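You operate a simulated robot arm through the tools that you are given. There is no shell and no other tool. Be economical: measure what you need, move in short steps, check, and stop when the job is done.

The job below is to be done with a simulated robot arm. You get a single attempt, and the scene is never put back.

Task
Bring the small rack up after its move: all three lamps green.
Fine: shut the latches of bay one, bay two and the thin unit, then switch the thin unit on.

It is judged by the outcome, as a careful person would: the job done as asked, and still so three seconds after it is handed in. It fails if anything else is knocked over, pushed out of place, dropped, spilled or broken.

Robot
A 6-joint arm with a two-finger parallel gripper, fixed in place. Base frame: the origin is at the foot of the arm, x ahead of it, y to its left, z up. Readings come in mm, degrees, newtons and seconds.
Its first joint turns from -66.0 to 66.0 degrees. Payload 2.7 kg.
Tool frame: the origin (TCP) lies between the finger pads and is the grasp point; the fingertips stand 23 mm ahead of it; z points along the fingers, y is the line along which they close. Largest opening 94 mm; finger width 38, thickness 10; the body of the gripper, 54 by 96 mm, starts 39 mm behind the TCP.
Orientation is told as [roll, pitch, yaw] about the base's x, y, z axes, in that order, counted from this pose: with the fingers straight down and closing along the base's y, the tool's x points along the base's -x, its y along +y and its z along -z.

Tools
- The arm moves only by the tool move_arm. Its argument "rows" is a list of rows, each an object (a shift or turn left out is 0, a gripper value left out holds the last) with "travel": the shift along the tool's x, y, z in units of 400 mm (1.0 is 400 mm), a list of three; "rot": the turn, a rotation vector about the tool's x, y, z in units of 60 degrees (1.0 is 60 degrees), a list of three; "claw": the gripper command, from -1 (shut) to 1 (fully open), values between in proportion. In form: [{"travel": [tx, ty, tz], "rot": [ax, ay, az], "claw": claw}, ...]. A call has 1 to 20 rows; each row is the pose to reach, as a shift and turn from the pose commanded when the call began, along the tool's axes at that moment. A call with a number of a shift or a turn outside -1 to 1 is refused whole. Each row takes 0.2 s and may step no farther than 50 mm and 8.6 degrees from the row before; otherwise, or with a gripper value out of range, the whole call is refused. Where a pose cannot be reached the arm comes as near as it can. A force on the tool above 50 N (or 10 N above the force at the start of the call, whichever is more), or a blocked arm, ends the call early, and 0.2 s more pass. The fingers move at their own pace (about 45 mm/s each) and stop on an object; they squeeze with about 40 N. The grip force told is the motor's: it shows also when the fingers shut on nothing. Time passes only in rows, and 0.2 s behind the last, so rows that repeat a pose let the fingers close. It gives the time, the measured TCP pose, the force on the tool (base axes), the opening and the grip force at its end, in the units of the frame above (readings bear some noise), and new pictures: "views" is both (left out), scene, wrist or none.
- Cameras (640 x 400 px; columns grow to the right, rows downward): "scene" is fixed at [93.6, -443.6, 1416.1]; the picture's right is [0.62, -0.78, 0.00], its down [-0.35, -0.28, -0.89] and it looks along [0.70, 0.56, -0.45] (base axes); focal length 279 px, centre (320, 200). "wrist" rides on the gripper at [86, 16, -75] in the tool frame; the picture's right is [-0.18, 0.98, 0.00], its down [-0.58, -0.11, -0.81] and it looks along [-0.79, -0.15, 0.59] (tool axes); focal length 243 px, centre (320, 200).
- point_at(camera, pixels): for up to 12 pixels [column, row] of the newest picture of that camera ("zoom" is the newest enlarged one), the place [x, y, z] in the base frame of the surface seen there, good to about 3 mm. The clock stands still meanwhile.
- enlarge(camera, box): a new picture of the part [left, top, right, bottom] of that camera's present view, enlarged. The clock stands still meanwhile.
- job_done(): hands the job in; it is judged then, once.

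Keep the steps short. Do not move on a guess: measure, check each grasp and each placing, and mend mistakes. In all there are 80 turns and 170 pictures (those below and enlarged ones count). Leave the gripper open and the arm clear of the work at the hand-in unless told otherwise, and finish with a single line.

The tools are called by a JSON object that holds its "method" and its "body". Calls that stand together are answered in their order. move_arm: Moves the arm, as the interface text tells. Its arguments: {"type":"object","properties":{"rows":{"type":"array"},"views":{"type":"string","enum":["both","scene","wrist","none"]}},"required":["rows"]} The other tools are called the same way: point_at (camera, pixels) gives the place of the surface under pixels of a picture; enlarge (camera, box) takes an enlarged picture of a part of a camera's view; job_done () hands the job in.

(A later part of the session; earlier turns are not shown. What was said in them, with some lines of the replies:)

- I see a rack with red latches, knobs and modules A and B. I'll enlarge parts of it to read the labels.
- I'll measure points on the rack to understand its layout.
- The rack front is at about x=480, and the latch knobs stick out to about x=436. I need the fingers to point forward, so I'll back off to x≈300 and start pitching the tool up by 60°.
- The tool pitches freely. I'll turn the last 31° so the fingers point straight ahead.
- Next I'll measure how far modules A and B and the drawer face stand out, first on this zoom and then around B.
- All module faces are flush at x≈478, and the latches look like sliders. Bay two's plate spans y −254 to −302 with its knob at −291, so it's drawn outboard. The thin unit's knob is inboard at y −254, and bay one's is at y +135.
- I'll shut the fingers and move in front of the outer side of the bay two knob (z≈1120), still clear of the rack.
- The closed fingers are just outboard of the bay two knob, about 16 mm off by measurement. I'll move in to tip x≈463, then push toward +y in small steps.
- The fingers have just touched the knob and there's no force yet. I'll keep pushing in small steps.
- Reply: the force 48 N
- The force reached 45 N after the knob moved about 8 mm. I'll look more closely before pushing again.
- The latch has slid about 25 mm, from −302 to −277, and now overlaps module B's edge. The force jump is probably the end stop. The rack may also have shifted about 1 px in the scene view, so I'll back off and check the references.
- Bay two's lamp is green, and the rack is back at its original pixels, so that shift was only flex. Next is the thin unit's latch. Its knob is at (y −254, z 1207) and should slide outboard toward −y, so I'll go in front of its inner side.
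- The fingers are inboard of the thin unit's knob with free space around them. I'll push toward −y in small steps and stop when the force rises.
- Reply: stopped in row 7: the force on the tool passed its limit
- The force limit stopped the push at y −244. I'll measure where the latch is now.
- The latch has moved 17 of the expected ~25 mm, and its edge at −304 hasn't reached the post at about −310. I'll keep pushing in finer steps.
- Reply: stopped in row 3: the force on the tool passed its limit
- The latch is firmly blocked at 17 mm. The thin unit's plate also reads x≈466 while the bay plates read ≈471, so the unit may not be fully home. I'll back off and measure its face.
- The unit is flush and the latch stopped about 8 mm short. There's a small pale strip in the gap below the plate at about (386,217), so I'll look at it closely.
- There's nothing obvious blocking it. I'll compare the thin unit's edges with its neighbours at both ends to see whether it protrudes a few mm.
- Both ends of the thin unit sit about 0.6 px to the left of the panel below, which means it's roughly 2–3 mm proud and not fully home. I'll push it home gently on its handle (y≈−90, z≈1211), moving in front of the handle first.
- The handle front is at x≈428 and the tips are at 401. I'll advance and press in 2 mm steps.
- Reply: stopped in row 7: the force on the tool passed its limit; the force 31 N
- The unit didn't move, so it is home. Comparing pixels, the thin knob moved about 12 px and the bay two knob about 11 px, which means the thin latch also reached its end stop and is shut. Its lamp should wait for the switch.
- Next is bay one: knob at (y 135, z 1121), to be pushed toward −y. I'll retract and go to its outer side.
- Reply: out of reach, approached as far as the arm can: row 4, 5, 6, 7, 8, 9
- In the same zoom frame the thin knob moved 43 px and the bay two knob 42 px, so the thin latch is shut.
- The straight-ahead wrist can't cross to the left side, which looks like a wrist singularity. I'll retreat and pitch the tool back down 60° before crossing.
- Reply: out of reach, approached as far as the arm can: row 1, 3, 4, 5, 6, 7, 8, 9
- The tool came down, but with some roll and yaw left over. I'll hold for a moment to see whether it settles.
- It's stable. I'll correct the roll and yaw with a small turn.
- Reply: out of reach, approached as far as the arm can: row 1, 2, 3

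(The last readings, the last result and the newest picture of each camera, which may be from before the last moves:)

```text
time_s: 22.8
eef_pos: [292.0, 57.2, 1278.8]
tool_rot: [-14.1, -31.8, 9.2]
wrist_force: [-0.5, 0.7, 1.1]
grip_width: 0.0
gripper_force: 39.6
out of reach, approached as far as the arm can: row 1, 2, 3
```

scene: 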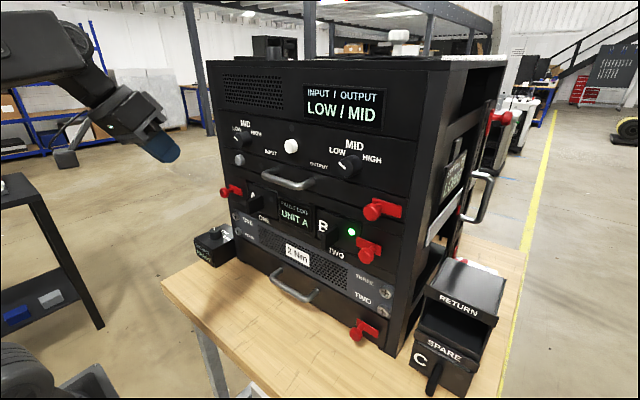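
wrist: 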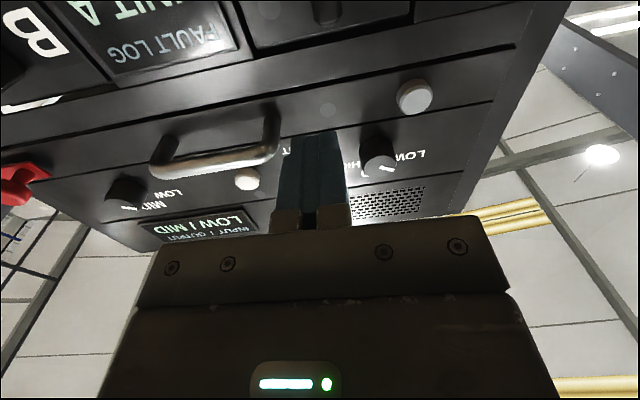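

A wrist joint is wound to its limit. I'll unwind it by going back to y≈−90 and checking there.

{"method": "move_arm", "body": {"rows": [{"travel": [0, -0.1, 0]}, {"travel": [0, -0.2, 0]}, {"travel": [0, -0.3, 0]}, {"travel": [0, -0.38, 0]}, {"travel": [0, -0.38, 0]}], "views": "none"}}

```text
time_s: 24.0
eef_pos: [293.0, 58.1, 1279.9]
tool_rot: [-14.0, -31.9, 9.1]
wrist_force: [0.0, 0.8, -0.4]
grip_width: 0.0
gripper_force: 40.1
out of reach, approached as far as the arm can: row 1, 2, 3, 4, 5
```

No motion, so the solver is stuck against a limit. I'll try pitching further down along with a small rise.

{"method": "move_arm", "body": {"rows": [{"rot": [0, 0.1, 0]}, {"rot": [0, 0.2, 0]}, {"rot": [0, 0.2, 0]}], "views": "none"}}

{"method": "move_arm", "body": {"rows": [{"rot": [0, 0, -0.1]}, {"rot": [0, 0, -0.2]}, {"rot": [0, 0, -0.2]}], "views": "none"}}

{"method": "move_arm", "body": {"rows": [{"rot": [0, -0.1, 0]}, {"rot": [0, -0.2, 0]}, {"rot": [0, -0.2, 0]}], "views": "scene"}}

```text
time_s: 24.8
eef_pos: [296.0, 60.6, 1284.7]
tool_rot: [-14.0, -20.1, 6.5]
wrist_force: [0.4, 0.0, -0.1]
grip_width: 0.0
gripper_force: 40.2
```

```text
time_s: 25.6
eef_pos: [280.5, 113.8, 1271.6]
tool_rot: [-16.8, -17.2, 18.0]
wrist_force: [0.1, -0.5, 0.4]
grip_width: 0.2
gripper_force: 41.0
out of reach, approached as far as the arm can: row 1, 2, 3
```

```text
time_s: 26.4
eef_pos: [281.4, 117.2, 1274.1]
tool_rot: [-18.1, -28.6, 22.1]
wrist_force: [-0.1, 0.2, -0.1]
grip_width: 0.0
gripper_force: 40.1
```

scene: 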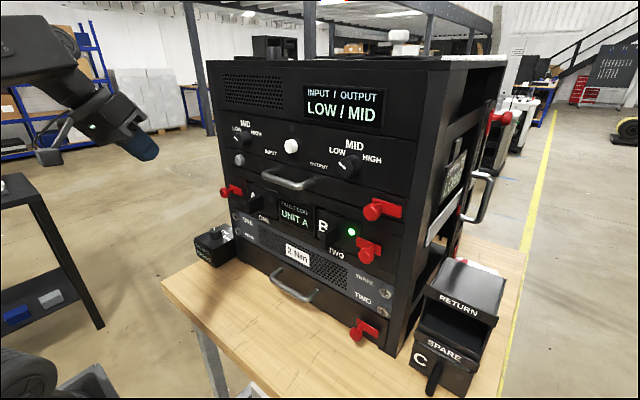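

Pitching down works. I'll keep pitching until the tool points down, then straighten it.

{"method": "move_arm", "body": {"rows": [{"rot": [0, 0.13, 0]}, {"rot": [0, 0.26, 0]}, {"rot": [0, 0.39, 0]}, {"rot": [0, 0.5, 0]}, {"rot": [0, 0.5, 0]}], "views": "none"}}

{"method": "move_arm", "body": {"rows": [{"rot": [0, 0, 0.1]}, {"rot": [0, 0, 0.2]}, {"rot": [0, 0, 0.2]}], "views": "none"}}

```text
time_s: 27.6
eef_pos: [280.3, 122.5, 1272.7]
tool_rot: [-16.0, 0.1, 12.9]
wrist_force: [0.0, 0.3, 0.4]
grip_width: 0.0
gripper_force: 40.2
out of reach, approached as far as the arm can: row 4, 5
```

```text
time_s: 28.4
eef_pos: [279.9, 123.9, 1273.9]
tool_rot: [-15.8, -3.3, 1.5]
wrist_force: [-0.1, 0.1, 0.0]
grip_width: 0.0
gripper_force: 39.8
```

Now the remaining roll of about −16°.

{"method": "move_arm", "body": {"rows": [{"rot": [-0.13, 0, 0]}, {"rot": [-0.263, 0, 0]}, {"rot": [-0.263, 0, 0]}], "views": "none"}}

```text
time_s: 29.2
eef_pos: [279.2, 122.2, 1272.3]
tool_rot: [-15.8, -3.2, 1.7]
wrist_force: [0.7, -0.5, -0.6]
grip_width: 0.0
gripper_force: 39.6
out of reach, approached as far as the arm can: row 1, 2, 3
```

I'll test whether translating back toward −y frees it.

{"method": "move_arm", "body": {"rows": [{"travel": [0, -0.05, 0]}, {"travel": [0, -0.1, 0]}, {"travel": [0, -0.1, 0]}], "views": "none"}}

{"method": "move_arm", "body": {"rows": [{"rot": [0, 0, 0.1]}, {"rot": [0, 0, 0.2]}, {"rot": [0, 0, 0.3]}, {"rot": [0, 0, 0.3]}], "views": "none"}}

```text
time_s: 30.0
eef_pos: [281.0, 85.7, 1283.9]
tool_rot: [-15.9, -3.1, 1.7]
wrist_force: [-0.7, 0.0, 0.7]
grip_width: 0.0
gripper_force: 39.8
```

```text
time_s: 31.0
eef_pos: [281.1, 85.1, 1284.0]
tool_rot: [-14.0, -7.8, -16.0]
wrist_force: [0.4, 0.1, -0.8]
grip_width: 0.0
gripper_force: 40.2
```

It moves freely again. I'll continue to y≈−50 and undo the roll and yaw on the way.

{"method": "move_arm", "body": {"rows": [{"travel": [-0.03, -0.1, 0]}, {"travel": [-0.06, -0.2, 0]}, {"travel": [-0.08, -0.3, 0]}, {"travel": [-0.1, -0.36, 0]}, {"travel": [-0.1, -0.36, 0]}], "views": "none"}}

{"method": "move_arm", "body": {"rows": [{"rot": [0, 0, -0.13]}, {"rot": [0, 0, -0.26]}, {"rot": [-0.1, 0, -0.26]}, {"rot": [-0.22, 0, -0.26]}, {"rot": [-0.22, 0, -0.26]}], "views": "scene"}}

```text
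time_s: 32.2
eef_pos: [280.9, -25.8, 1315.0]
tool_rot: [-14.6, -8.0, -15.9]
wrist_force: [0.2, 0.2, -0.3]
grip_width: 0.0
gripper_force: 40.0
out of reach, approached as far as the arm can: row 3, 4, 5
```

```text
time_s: 33.4
eef_pos: [273.9, 49.3, 1304.4]
tool_rot: [-14.9, -5.3, -0.4]
wrist_force: [0.4, 0.7, 0.0]
grip_width: 0.0
gripper_force: 40.1
out of reach, approached as far as the arm can: row 1, 2, 3, 4, 5
```

scene: 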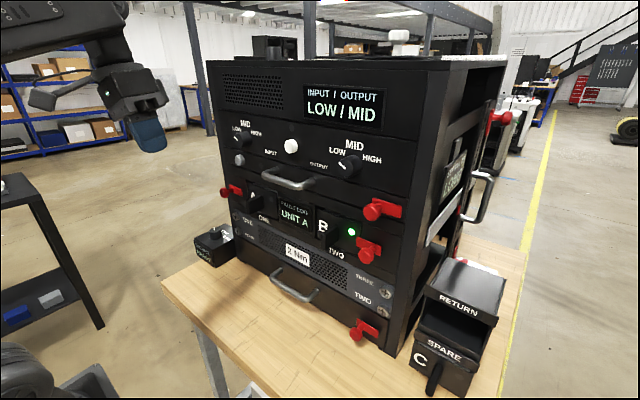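

The wrist is in its flipped configuration, with a roll joint at its limit, and that suits working on the left side with the fingers forward. I'll pitch back up here while moving left.

{"method": "move_arm", "body": {"rows": [{"travel": [0, 0.04, 0], "rot": [0, -0.14, 0]}, {"travel": [0, 0.08, 0], "rot": [0, -0.28, 0]}, {"travel": [0, 0.12, 0], "rot": [0, -0.42, 0]}, {"travel": [0, 0.16, 0], "rot": [0, -0.56, 0]}, {"travel": [0, 0.2, 0], "rot": [0, -0.7, 0]}, {"travel": [0, 0.24, 0], "rot": [0, -0.84, 0]}, {"travel": [0, 0.28, 0], "rot": [0, -0.98, 0]}, {"travel": [0, 0.28, 0], "rot": [0, -0.98, 0]}], "views": "none"}}

{"method": "move_arm", "body": {"rows": [{"rot": [-0.06, 0, 0.11]}, {"rot": [-0.125, 0, 0.217]}, {"rot": [-0.125, 0, 0.217]}], "views": "scene"}}

```text
time_s: 35.2
eef_pos: [274.8, 158.8, 1276.1]
tool_rot: [-31.7, -60.7, 26.5]
wrist_force: [-0.4, 0.3, -0.5]
grip_width: 0.1
gripper_force: 40.0
```

```text
time_s: 36.0
eef_pos: [276.6, 159.1, 1276.8]
tool_rot: [0.3, -64.2, -1.1]
wrist_force: [0.4, -0.2, 0.3]
grip_width: 0.0
gripper_force: 40.0
```

scene: 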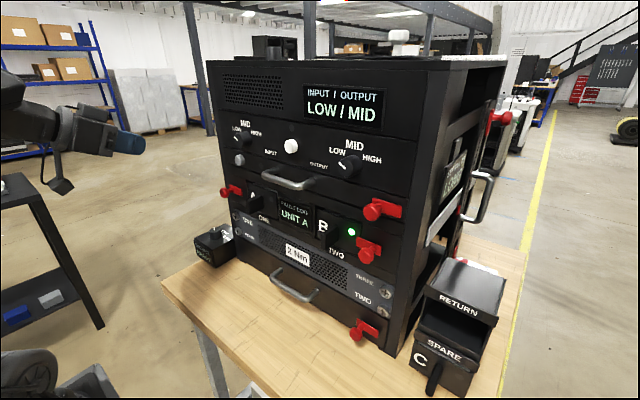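

That worked: orientation is [0, −64, −1]. I'll turn the last 26°.

{"method": "move_arm", "body": {"rows": [{"rot": [0, -0.14, 0.01]}, {"rot": [0, -0.28, 0.01]}, {"rot": [0, -0.43, 0.01]}, {"rot": [0, -0.43, 0.01]}], "views": "none"}}

```text
refused: row 3 steps farther than a row can; nothing moved
```

{"method": "move_arm", "body": {"rows": [{"rot": [0, -0.14, 0.01]}, {"rot": [0, -0.28, 0.01]}, {"rot": [0, -0.42, 0.01]}, {"rot": [0, -0.43, 0.01]}], "views": "none"}}

```text
time_s: 37.0
eef_pos: [275.9, 158.0, 1278.0]
tool_rot: [99.4, -89.3, -100.1]
wrist_force: [-0.5, 0.8, 0.9]
grip_width: 0.0
gripper_force: 39.7
```

The fingers point straight ahead. Next I'll go in front of the outer side of the bay one knob at (375, 168, 1121).

{"method": "move_arm", "body": {"rows": [{"travel": [0.1, 0.01, 0.04]}, {"travel": [0.2, 0.02, 0.08]}, {"travel": [0.3, 0.025, 0.12]}, {"travel": [0.39, 0.025, 0.16]}, {"travel": [0.39, 0.025, 0.25]}, {"travel": [0.39, 0.025, 0.25]}]}}

```text
time_s: 38.4
eef_pos: [375.2, 169.6, 1120.2]
tool_rot: [89.3, -89.4, -90.2]
wrist_force: [-0.6, -0.8, 0.0]
grip_width: 0.0
gripper_force: 40.2
```

scene: 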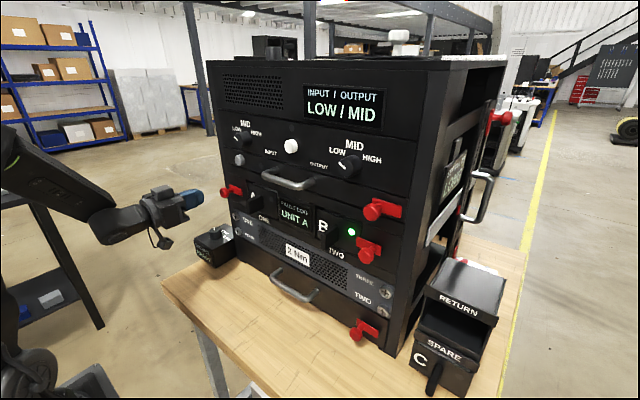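
wrist: 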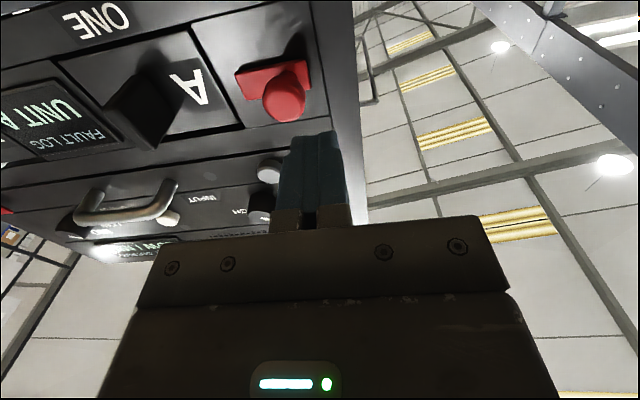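

The fingers are outboard of the bay one knob. I'll move in and push toward −y in small steps.

{"method": "move_arm", "body": {"rows": [{"travel": [0, 0, 0.08]}, {"travel": [0, 0, 0.1575]}, {"travel": [0, -0.02, 0.1575]}, {"travel": [0, -0.035, 0.1575]}, {"travel": [0, -0.045, 0.1575]}, {"travel": [0, -0.055, 0.1575]}, {"travel": [0, -0.065, 0.1575]}, {"travel": [0, -0.073, 0.1575]}, {"travel": [0, -0.08, 0.1575]}, {"travel": [0, -0.085, 0.1575]}, {"travel": [0, -0.09, 0.1575]}, {"travel": [0, -0.095, 0.1575]}, {"travel": [0, -0.1, 0.1575]}]}}

{"method": "enlarge", "body": {"camera": "scene", "box": [215, 165, 315, 230]}}

```text
time_s: 38.9
eef_pos: [413.7, 167.5, 1121.1]
tool_rot: [98.0, -89.3, -99.1]
wrist_force: [-48.9, -0.9, 12.1]
grip_width: 0.0
gripper_force: 40.4
stopped in row 2: the force on the tool passed its limit (the readings are from after the stop); the commanded pose is now the measured one
```

scene: 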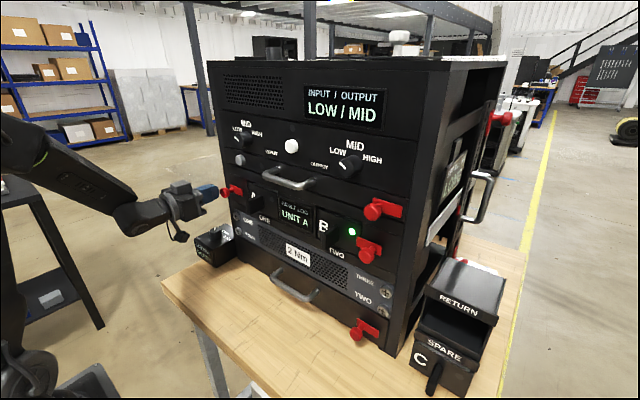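
wrist: 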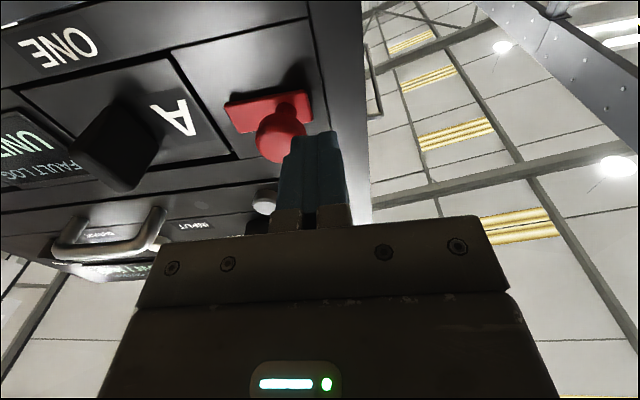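

```text
6.15 times, centred on (265, 198) of scene
```

zoom: 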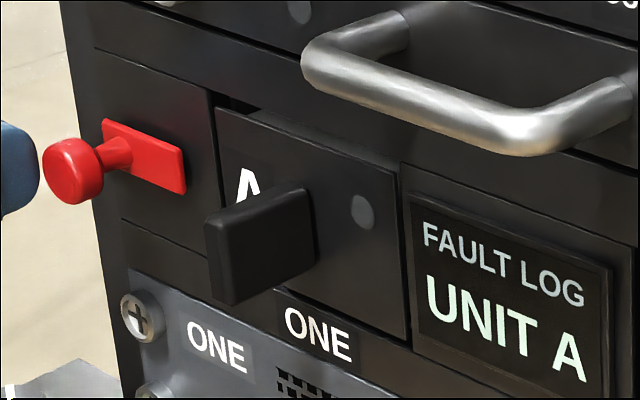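

The fingertips met the knob's front face because the knob reaches farther outboard than I reckoned. I'll back off, shift 12 mm outward and retry.

{"method": "move_arm", "body": {"rows": [{"travel": [0, 0, -0.04]}, {"travel": [0, 0.03, -0.05]}, {"travel": [0, 0.03, -0.05]}]}}

{"method": "point_at", "body": {"camera": "wrist", "pixels": [[280, 120], [265, 115], [295, 120], [280, 105], [240, 90], [310, 85]]}}

{"method": "enlarge", "body": {"camera": "wrist", "box": [180, 40, 380, 220]}}

```text
time_s: 39.7
eef_pos: [397.9, 181.1, 1120.4]
tool_rot: [81.1, -89.3, -82.1]
wrist_force: [0.2, -0.2, 0.1]
grip_width: 0.1
gripper_force: 39.7
```

scene: 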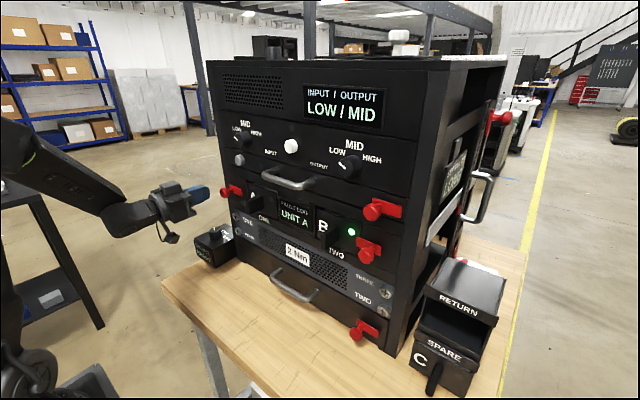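
wrist: 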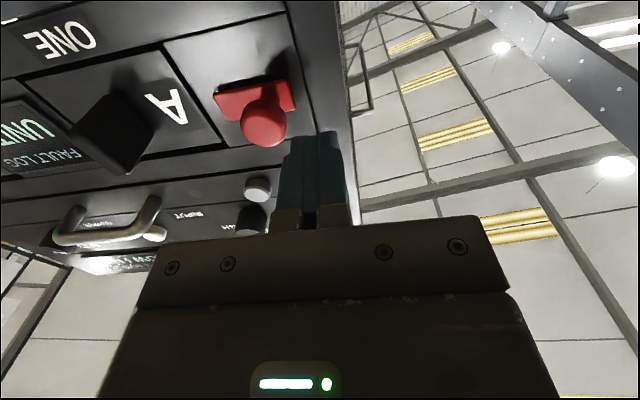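

```text
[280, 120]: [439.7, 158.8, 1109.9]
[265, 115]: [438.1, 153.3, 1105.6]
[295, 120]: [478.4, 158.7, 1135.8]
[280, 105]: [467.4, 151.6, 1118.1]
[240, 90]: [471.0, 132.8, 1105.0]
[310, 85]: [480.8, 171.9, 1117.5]
```

```text
2.22 times, centred on (280, 130) of wrist
```

zoom: 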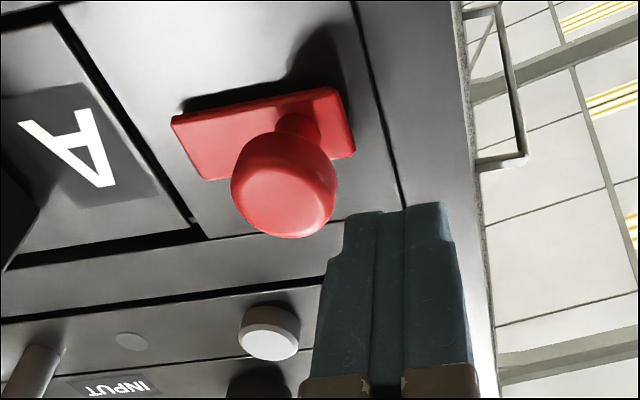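

The knob reaches y≈160 and the finger edge is at 171, so it's clear. I'll advance 40 mm and push.

{"method": "move_arm", "body": {"rows": [{"travel": [0, 0, 0.05]}, {"travel": [0, 0, 0.1]}, {"travel": [0, -0.02, 0.1]}, {"travel": [0, -0.035, 0.1]}, {"travel": [0, -0.045, 0.1]}, {"travel": [0, -0.055, 0.1]}, {"travel": [0, -0.065, 0.1]}, {"travel": [0, -0.073, 0.1]}, {"travel": [0, -0.08, 0.1]}, {"travel": [0, -0.085, 0.1]}, {"travel": [0, -0.09, 0.1]}, {"travel": [0, -0.095, 0.1]}, {"travel": [0, -0.1, 0.1]}]}}

{"method": "enlarge", "body": {"camera": "scene", "box": [215, 165, 315, 230]}}

```text
time_s: 42.1
eef_pos: [434.4, 150.5, 1119.9]
tool_rot: [73.0, -89.6, -72.7]
wrist_force: [3.6, 13.7, -2.6]
grip_width: 0.0
gripper_force: 40.0
stopped in row 12: the force on the tool passed its limit (the readings are from after the stop); the commanded pose is now the measured one
```

scene: 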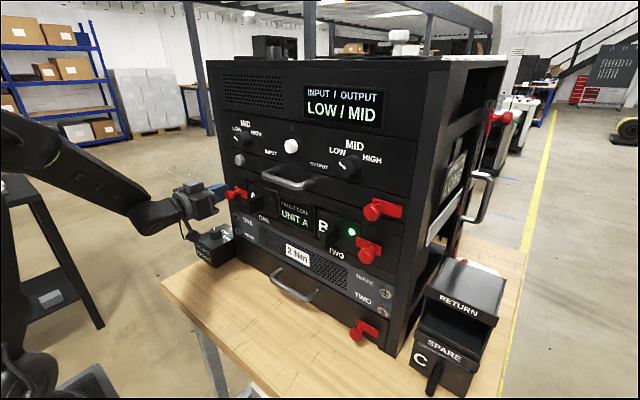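
wrist: 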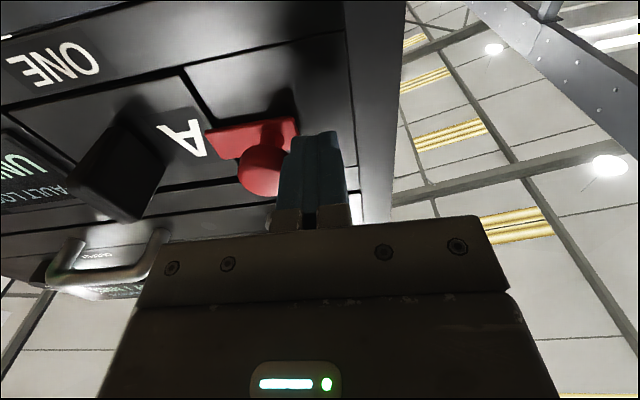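

```text
6.15 times, centred on (265, 198) of scene
```

zoom: 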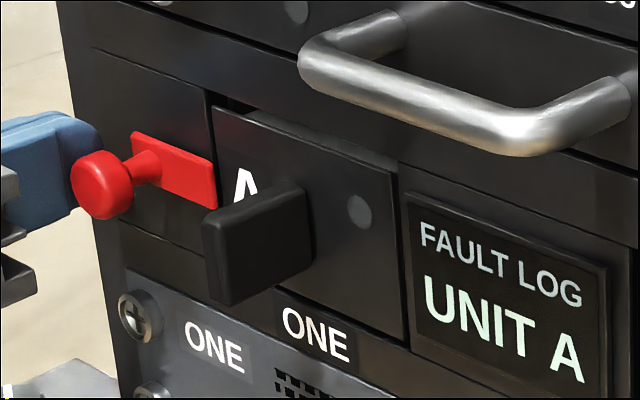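

The bay one knob has moved about 21 mm, the same travel as the others, to its end stop. Bay two's lamp also lit only after I let go, so I'll back off and check.

{"method": "move_arm", "body": {"rows": [{"travel": [0, 0.03, 0]}, {"travel": [0, 0.05, 0]}, {"travel": [0, 0.06, -0.08]}, {"travel": [0, 0.06, -0.16]}, {"travel": [0, 0.06, -0.16]}]}}

{"method": "enlarge", "body": {"camera": "scene", "box": [215, 165, 315, 230]}}

```text
time_s: 43.4
eef_pos: [370.0, 174.4, 1119.5]
tool_rot: [81.6, -89.4, -81.6]
wrist_force: [-0.3, 0.1, 0.1]
grip_width: 0.0
gripper_force: 40.2
```

scene: 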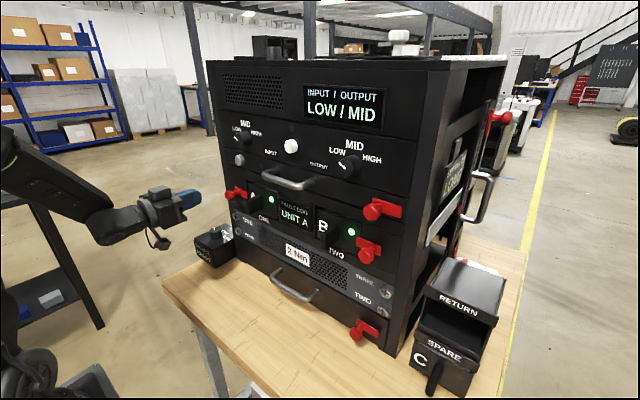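
wrist: 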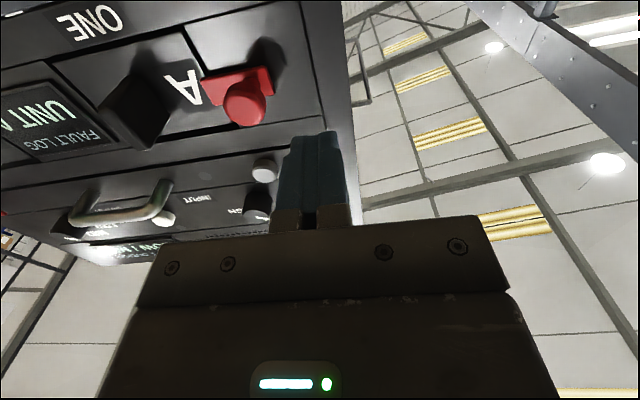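

```text
6.15 times, centred on (265, 198) of scene
```

zoom: 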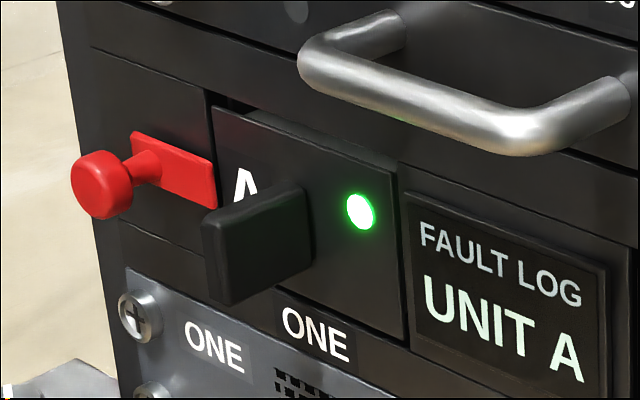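

Bays one and two are both green. Next is the thin unit's push-button, the grey one at scene (240,160), whose position I'll measure.

{"method": "point_at", "body": {"camera": "scene", "pixels": [[239, 160], [237, 160], [242, 160], [239, 156], [239, 164], [243, 138]]}}

{"method": "point_at", "body": {"camera": "wrist", "pixels": [[265, 172], [257, 172], [272, 172], [264, 164], [257, 200]]}}

{"method": "enlarge", "body": {"camera": "scene", "box": [220, 115, 300, 175]}}

```text
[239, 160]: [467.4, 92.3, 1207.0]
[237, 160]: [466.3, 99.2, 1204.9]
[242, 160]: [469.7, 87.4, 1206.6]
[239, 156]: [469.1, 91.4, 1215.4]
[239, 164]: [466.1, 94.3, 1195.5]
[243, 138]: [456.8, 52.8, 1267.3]
```

```text
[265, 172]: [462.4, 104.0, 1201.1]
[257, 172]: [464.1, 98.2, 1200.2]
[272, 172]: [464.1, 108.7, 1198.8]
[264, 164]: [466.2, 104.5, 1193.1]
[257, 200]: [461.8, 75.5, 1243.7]
```

```text
6.67 times, centred on (260, 145) of scene
```

zoom: 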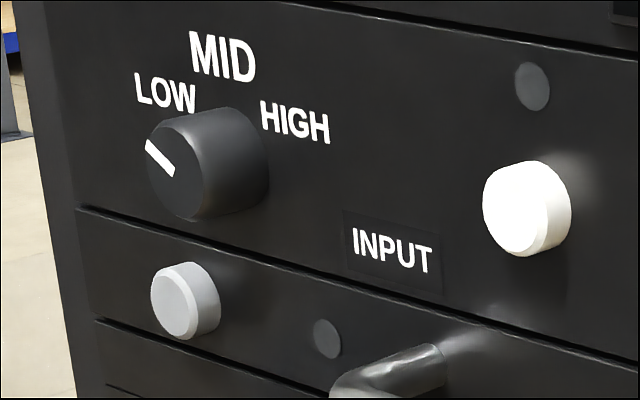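

The button's centre is about (466, 101, 1204). I'll line up in front of it.

{"method": "move_arm", "body": {"rows": [{"travel": [-0.1, -0.04, 0]}, {"travel": [-0.16, -0.1, 0]}, {"travel": [-0.21, -0.15, 0]}, {"travel": [-0.21, -0.1825, 0.02]}, {"travel": [-0.21, -0.1825, 0.1]}, {"travel": [-0.21, -0.1825, 0.1]}]}}

{"method": "enlarge", "body": {"camera": "scene", "box": [190, 115, 290, 185]}}

```text
time_s: 44.8
eef_pos: [414.1, 97.3, 1203.4]
tool_rot: [80.9, -89.6, -80.9]
wrist_force: [0.0, 0.2, 0.5]
grip_width: 0.0
gripper_force: 40.4
```

scene: 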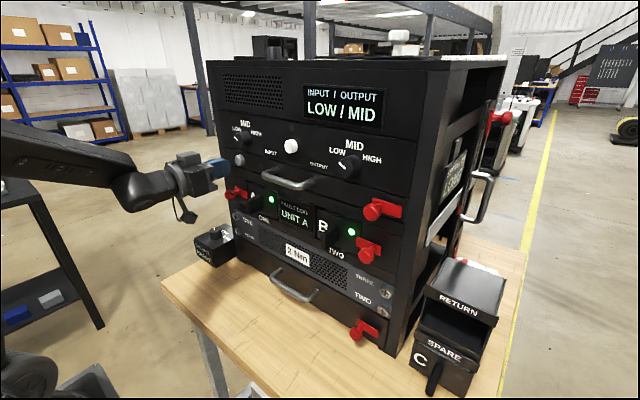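
wrist: 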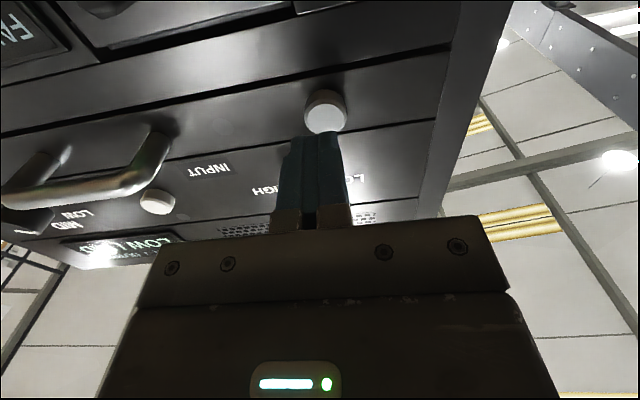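

```text
5.71 times, centred on (240, 150) of scene
```

zoom: 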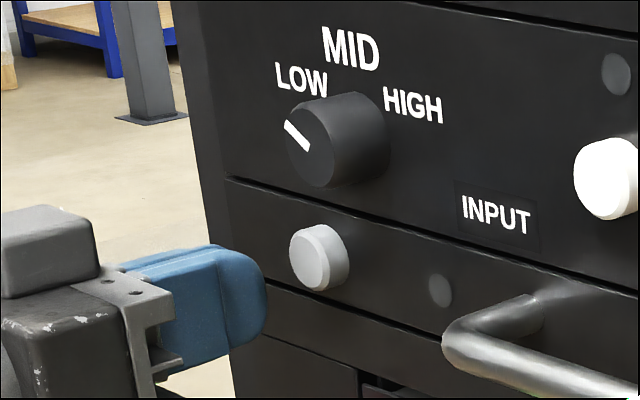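

{"method": "point_at", "body": {"camera": "wrist", "pixels": [[326, 118], [310, 115], [342, 112], [326, 128]]}}

```text
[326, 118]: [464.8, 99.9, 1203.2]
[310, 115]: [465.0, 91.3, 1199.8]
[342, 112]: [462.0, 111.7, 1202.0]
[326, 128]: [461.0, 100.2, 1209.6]
```

The button is centred at (463, 101, 1204) and the tips are at x 437. I'll press once: advance 24 mm, then 2 mm steps, then withdraw.

{"method": "move_arm", "body": {"rows": [{"travel": [0, 0.009, 0.03]}, {"travel": [0, 0.009, 0.058]}, {"travel": [0, 0.009, 0.064]}, {"travel": [0, 0.009, 0.069]}, {"travel": [0, 0.009, 0.074]}, {"travel": [0, 0.009, 0.079]}, {"travel": [0, 0.009, 0.084]}, {"travel": [0, 0.009, 0.084]}]}}

{"method": "enlarge", "body": {"camera": "scene", "box": [190, 115, 290, 185]}}

```text
time_s: 46.5
eef_pos: [443.9, 101.8, 1203.4]
tool_rot: [78.2, -89.5, -78.4]
wrist_force: [-3.3, -2.3, -2.3]
grip_width: 0.0
gripper_force: 40.0
```

scene: 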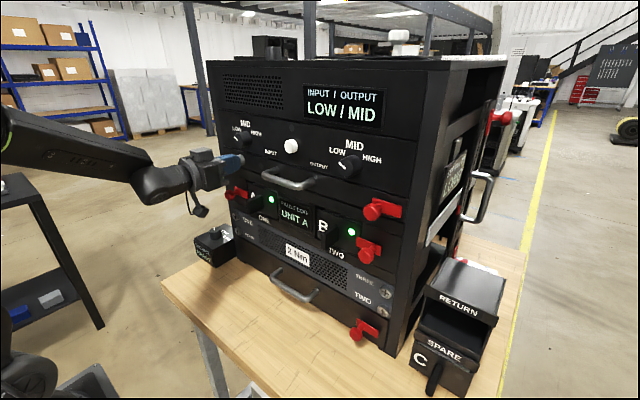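
wrist: 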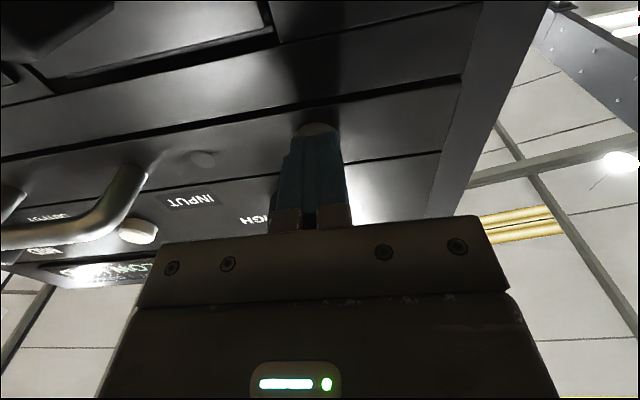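

```text
5.71 times, centred on (240, 150) of scene
```

zoom: 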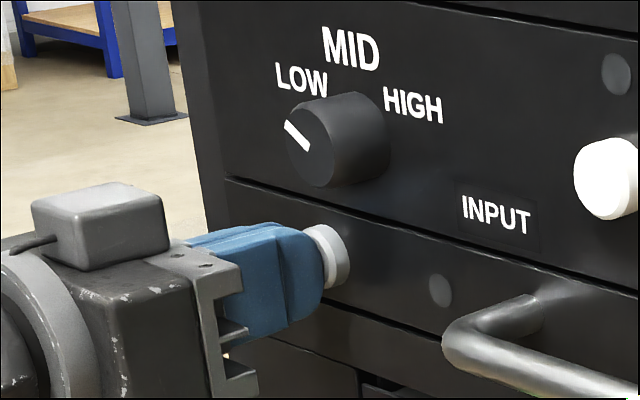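

The fingers are just in contact at 3 N. I'll press further in small steps.

{"method": "move_arm", "body": {"rows": [{"travel": [0, 0, 0.005]}, {"travel": [0, 0, 0.01]}, {"travel": [0, 0, 0.014]}, {"travel": [0, 0, 0.018]}], "views": "none"}}

{"method": "enlarge", "body": {"camera": "scene", "box": [190, 115, 290, 185]}}

```text
time_s: 47.5
eef_pos: [447.5, 103.2, 1203.8]
tool_rot: [81.2, -89.6, -81.4]
wrist_force: [-36.0, -1.6, 4.4]
grip_width: 0.0
gripper_force: 40.1
stopped in row 4: the force on the tool passed its limit (the readings are from after the stop); the commanded pose is now the measured one
```

```text
5.71 times, centred on (240, 150) of scene
```

zoom: 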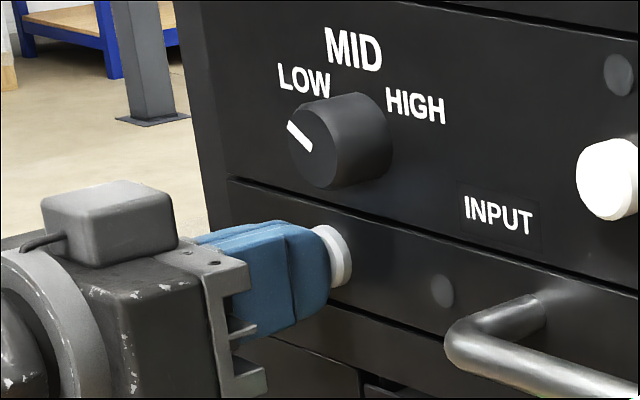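

The button bottomed out. I'll withdraw straight back and look at the lamp.

{"method": "move_arm", "body": {"rows": [{"travel": [0, 0, -0.03]}, {"travel": [0, 0, -0.1]}, {"travel": [0, 0, -0.2]}, {"travel": [0, 0, -0.3]}, {"travel": [0, 0, -0.3]}]}}

{"method": "enlarge", "body": {"camera": "scene", "box": [220, 110, 420, 230]}}

```text
time_s: 48.7
eef_pos: [328.4, 100.1, 1202.2]
tool_rot: [65.6, -89.6, -65.6]
wrist_force: [0.2, 0.4, -0.6]
grip_width: 0.0
gripper_force: 40.5
```

scene: 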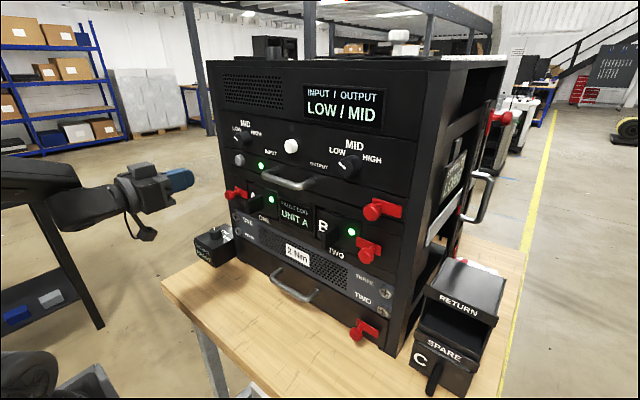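
wrist: 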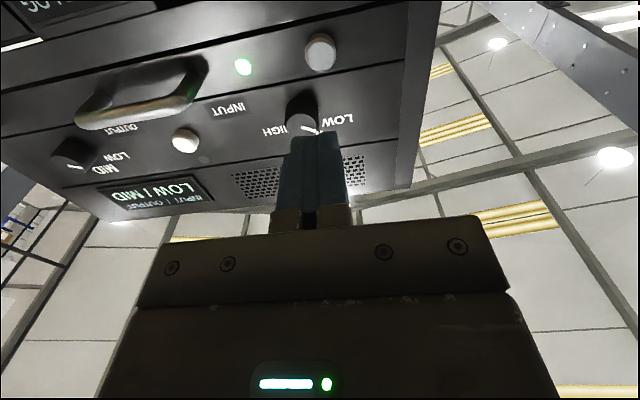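

```text
3.20 times, centred on (320, 170) of scene
```

zoom: 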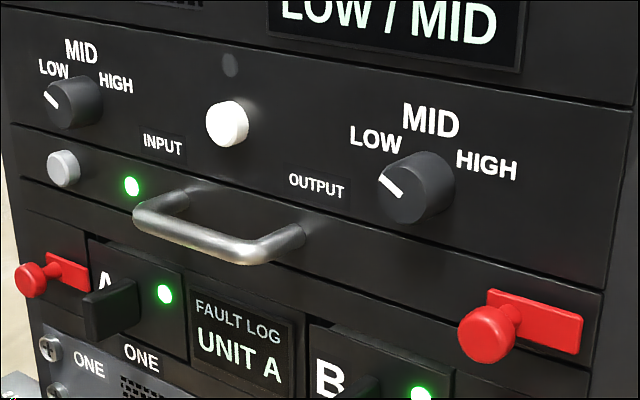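

All three lamps are green. I'll open the gripper and hold for a few seconds to confirm they stay on; the arm is already clear.

{"method": "move_arm", "body": {"rows": [{"travel": [0, 0, -0.05], "claw": 1}, {"travel": [0, 0, -0.1]}, {"travel": [0, 0, -0.1]}, {"travel": [0, 0, -0.1]}, {"travel": [0, 0, -0.1]}, {"travel": [0, 0, -0.1]}, {"travel": [0, 0, -0.1]}, {"travel": [0, 0, -0.1]}, {"travel": [0, 0, -0.1]}, {"travel": [0, 0, -0.1]}, {"travel": [0, 0, -0.1]}, {"travel": [0, 0, -0.1]}, {"travel": [0, 0, -0.1]}, {"travel": [0, 0, -0.1]}, {"travel": [0, 0, -0.1]}, {"travel": [0, 0, -0.1]}], "views": "scene"}}

```text
time_s: 52.1
eef_pos: [289.4, 101.6, 1202.7]
tool_rot: [68.6, -89.5, -68.6]
wrist_force: [0.2, 0.2, 0.1]
grip_width: 93.8
gripper_force: 0.0
```

scene: 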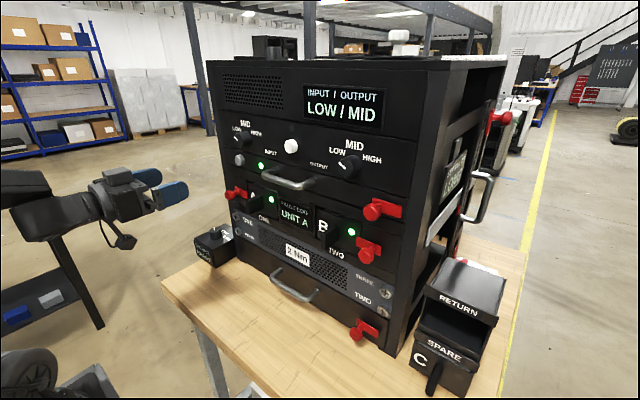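

The lamps are still green after more than 3 s, the gripper is open and the arm is clear, so I'm handing in.

{"method": "job_done", "body": {}}

```text
The job is handed in.
```

The latches of bay one, bay two and the thin unit are shut, the thin unit is on, and all three lamps were still green more than three seconds later, just before hand-in.
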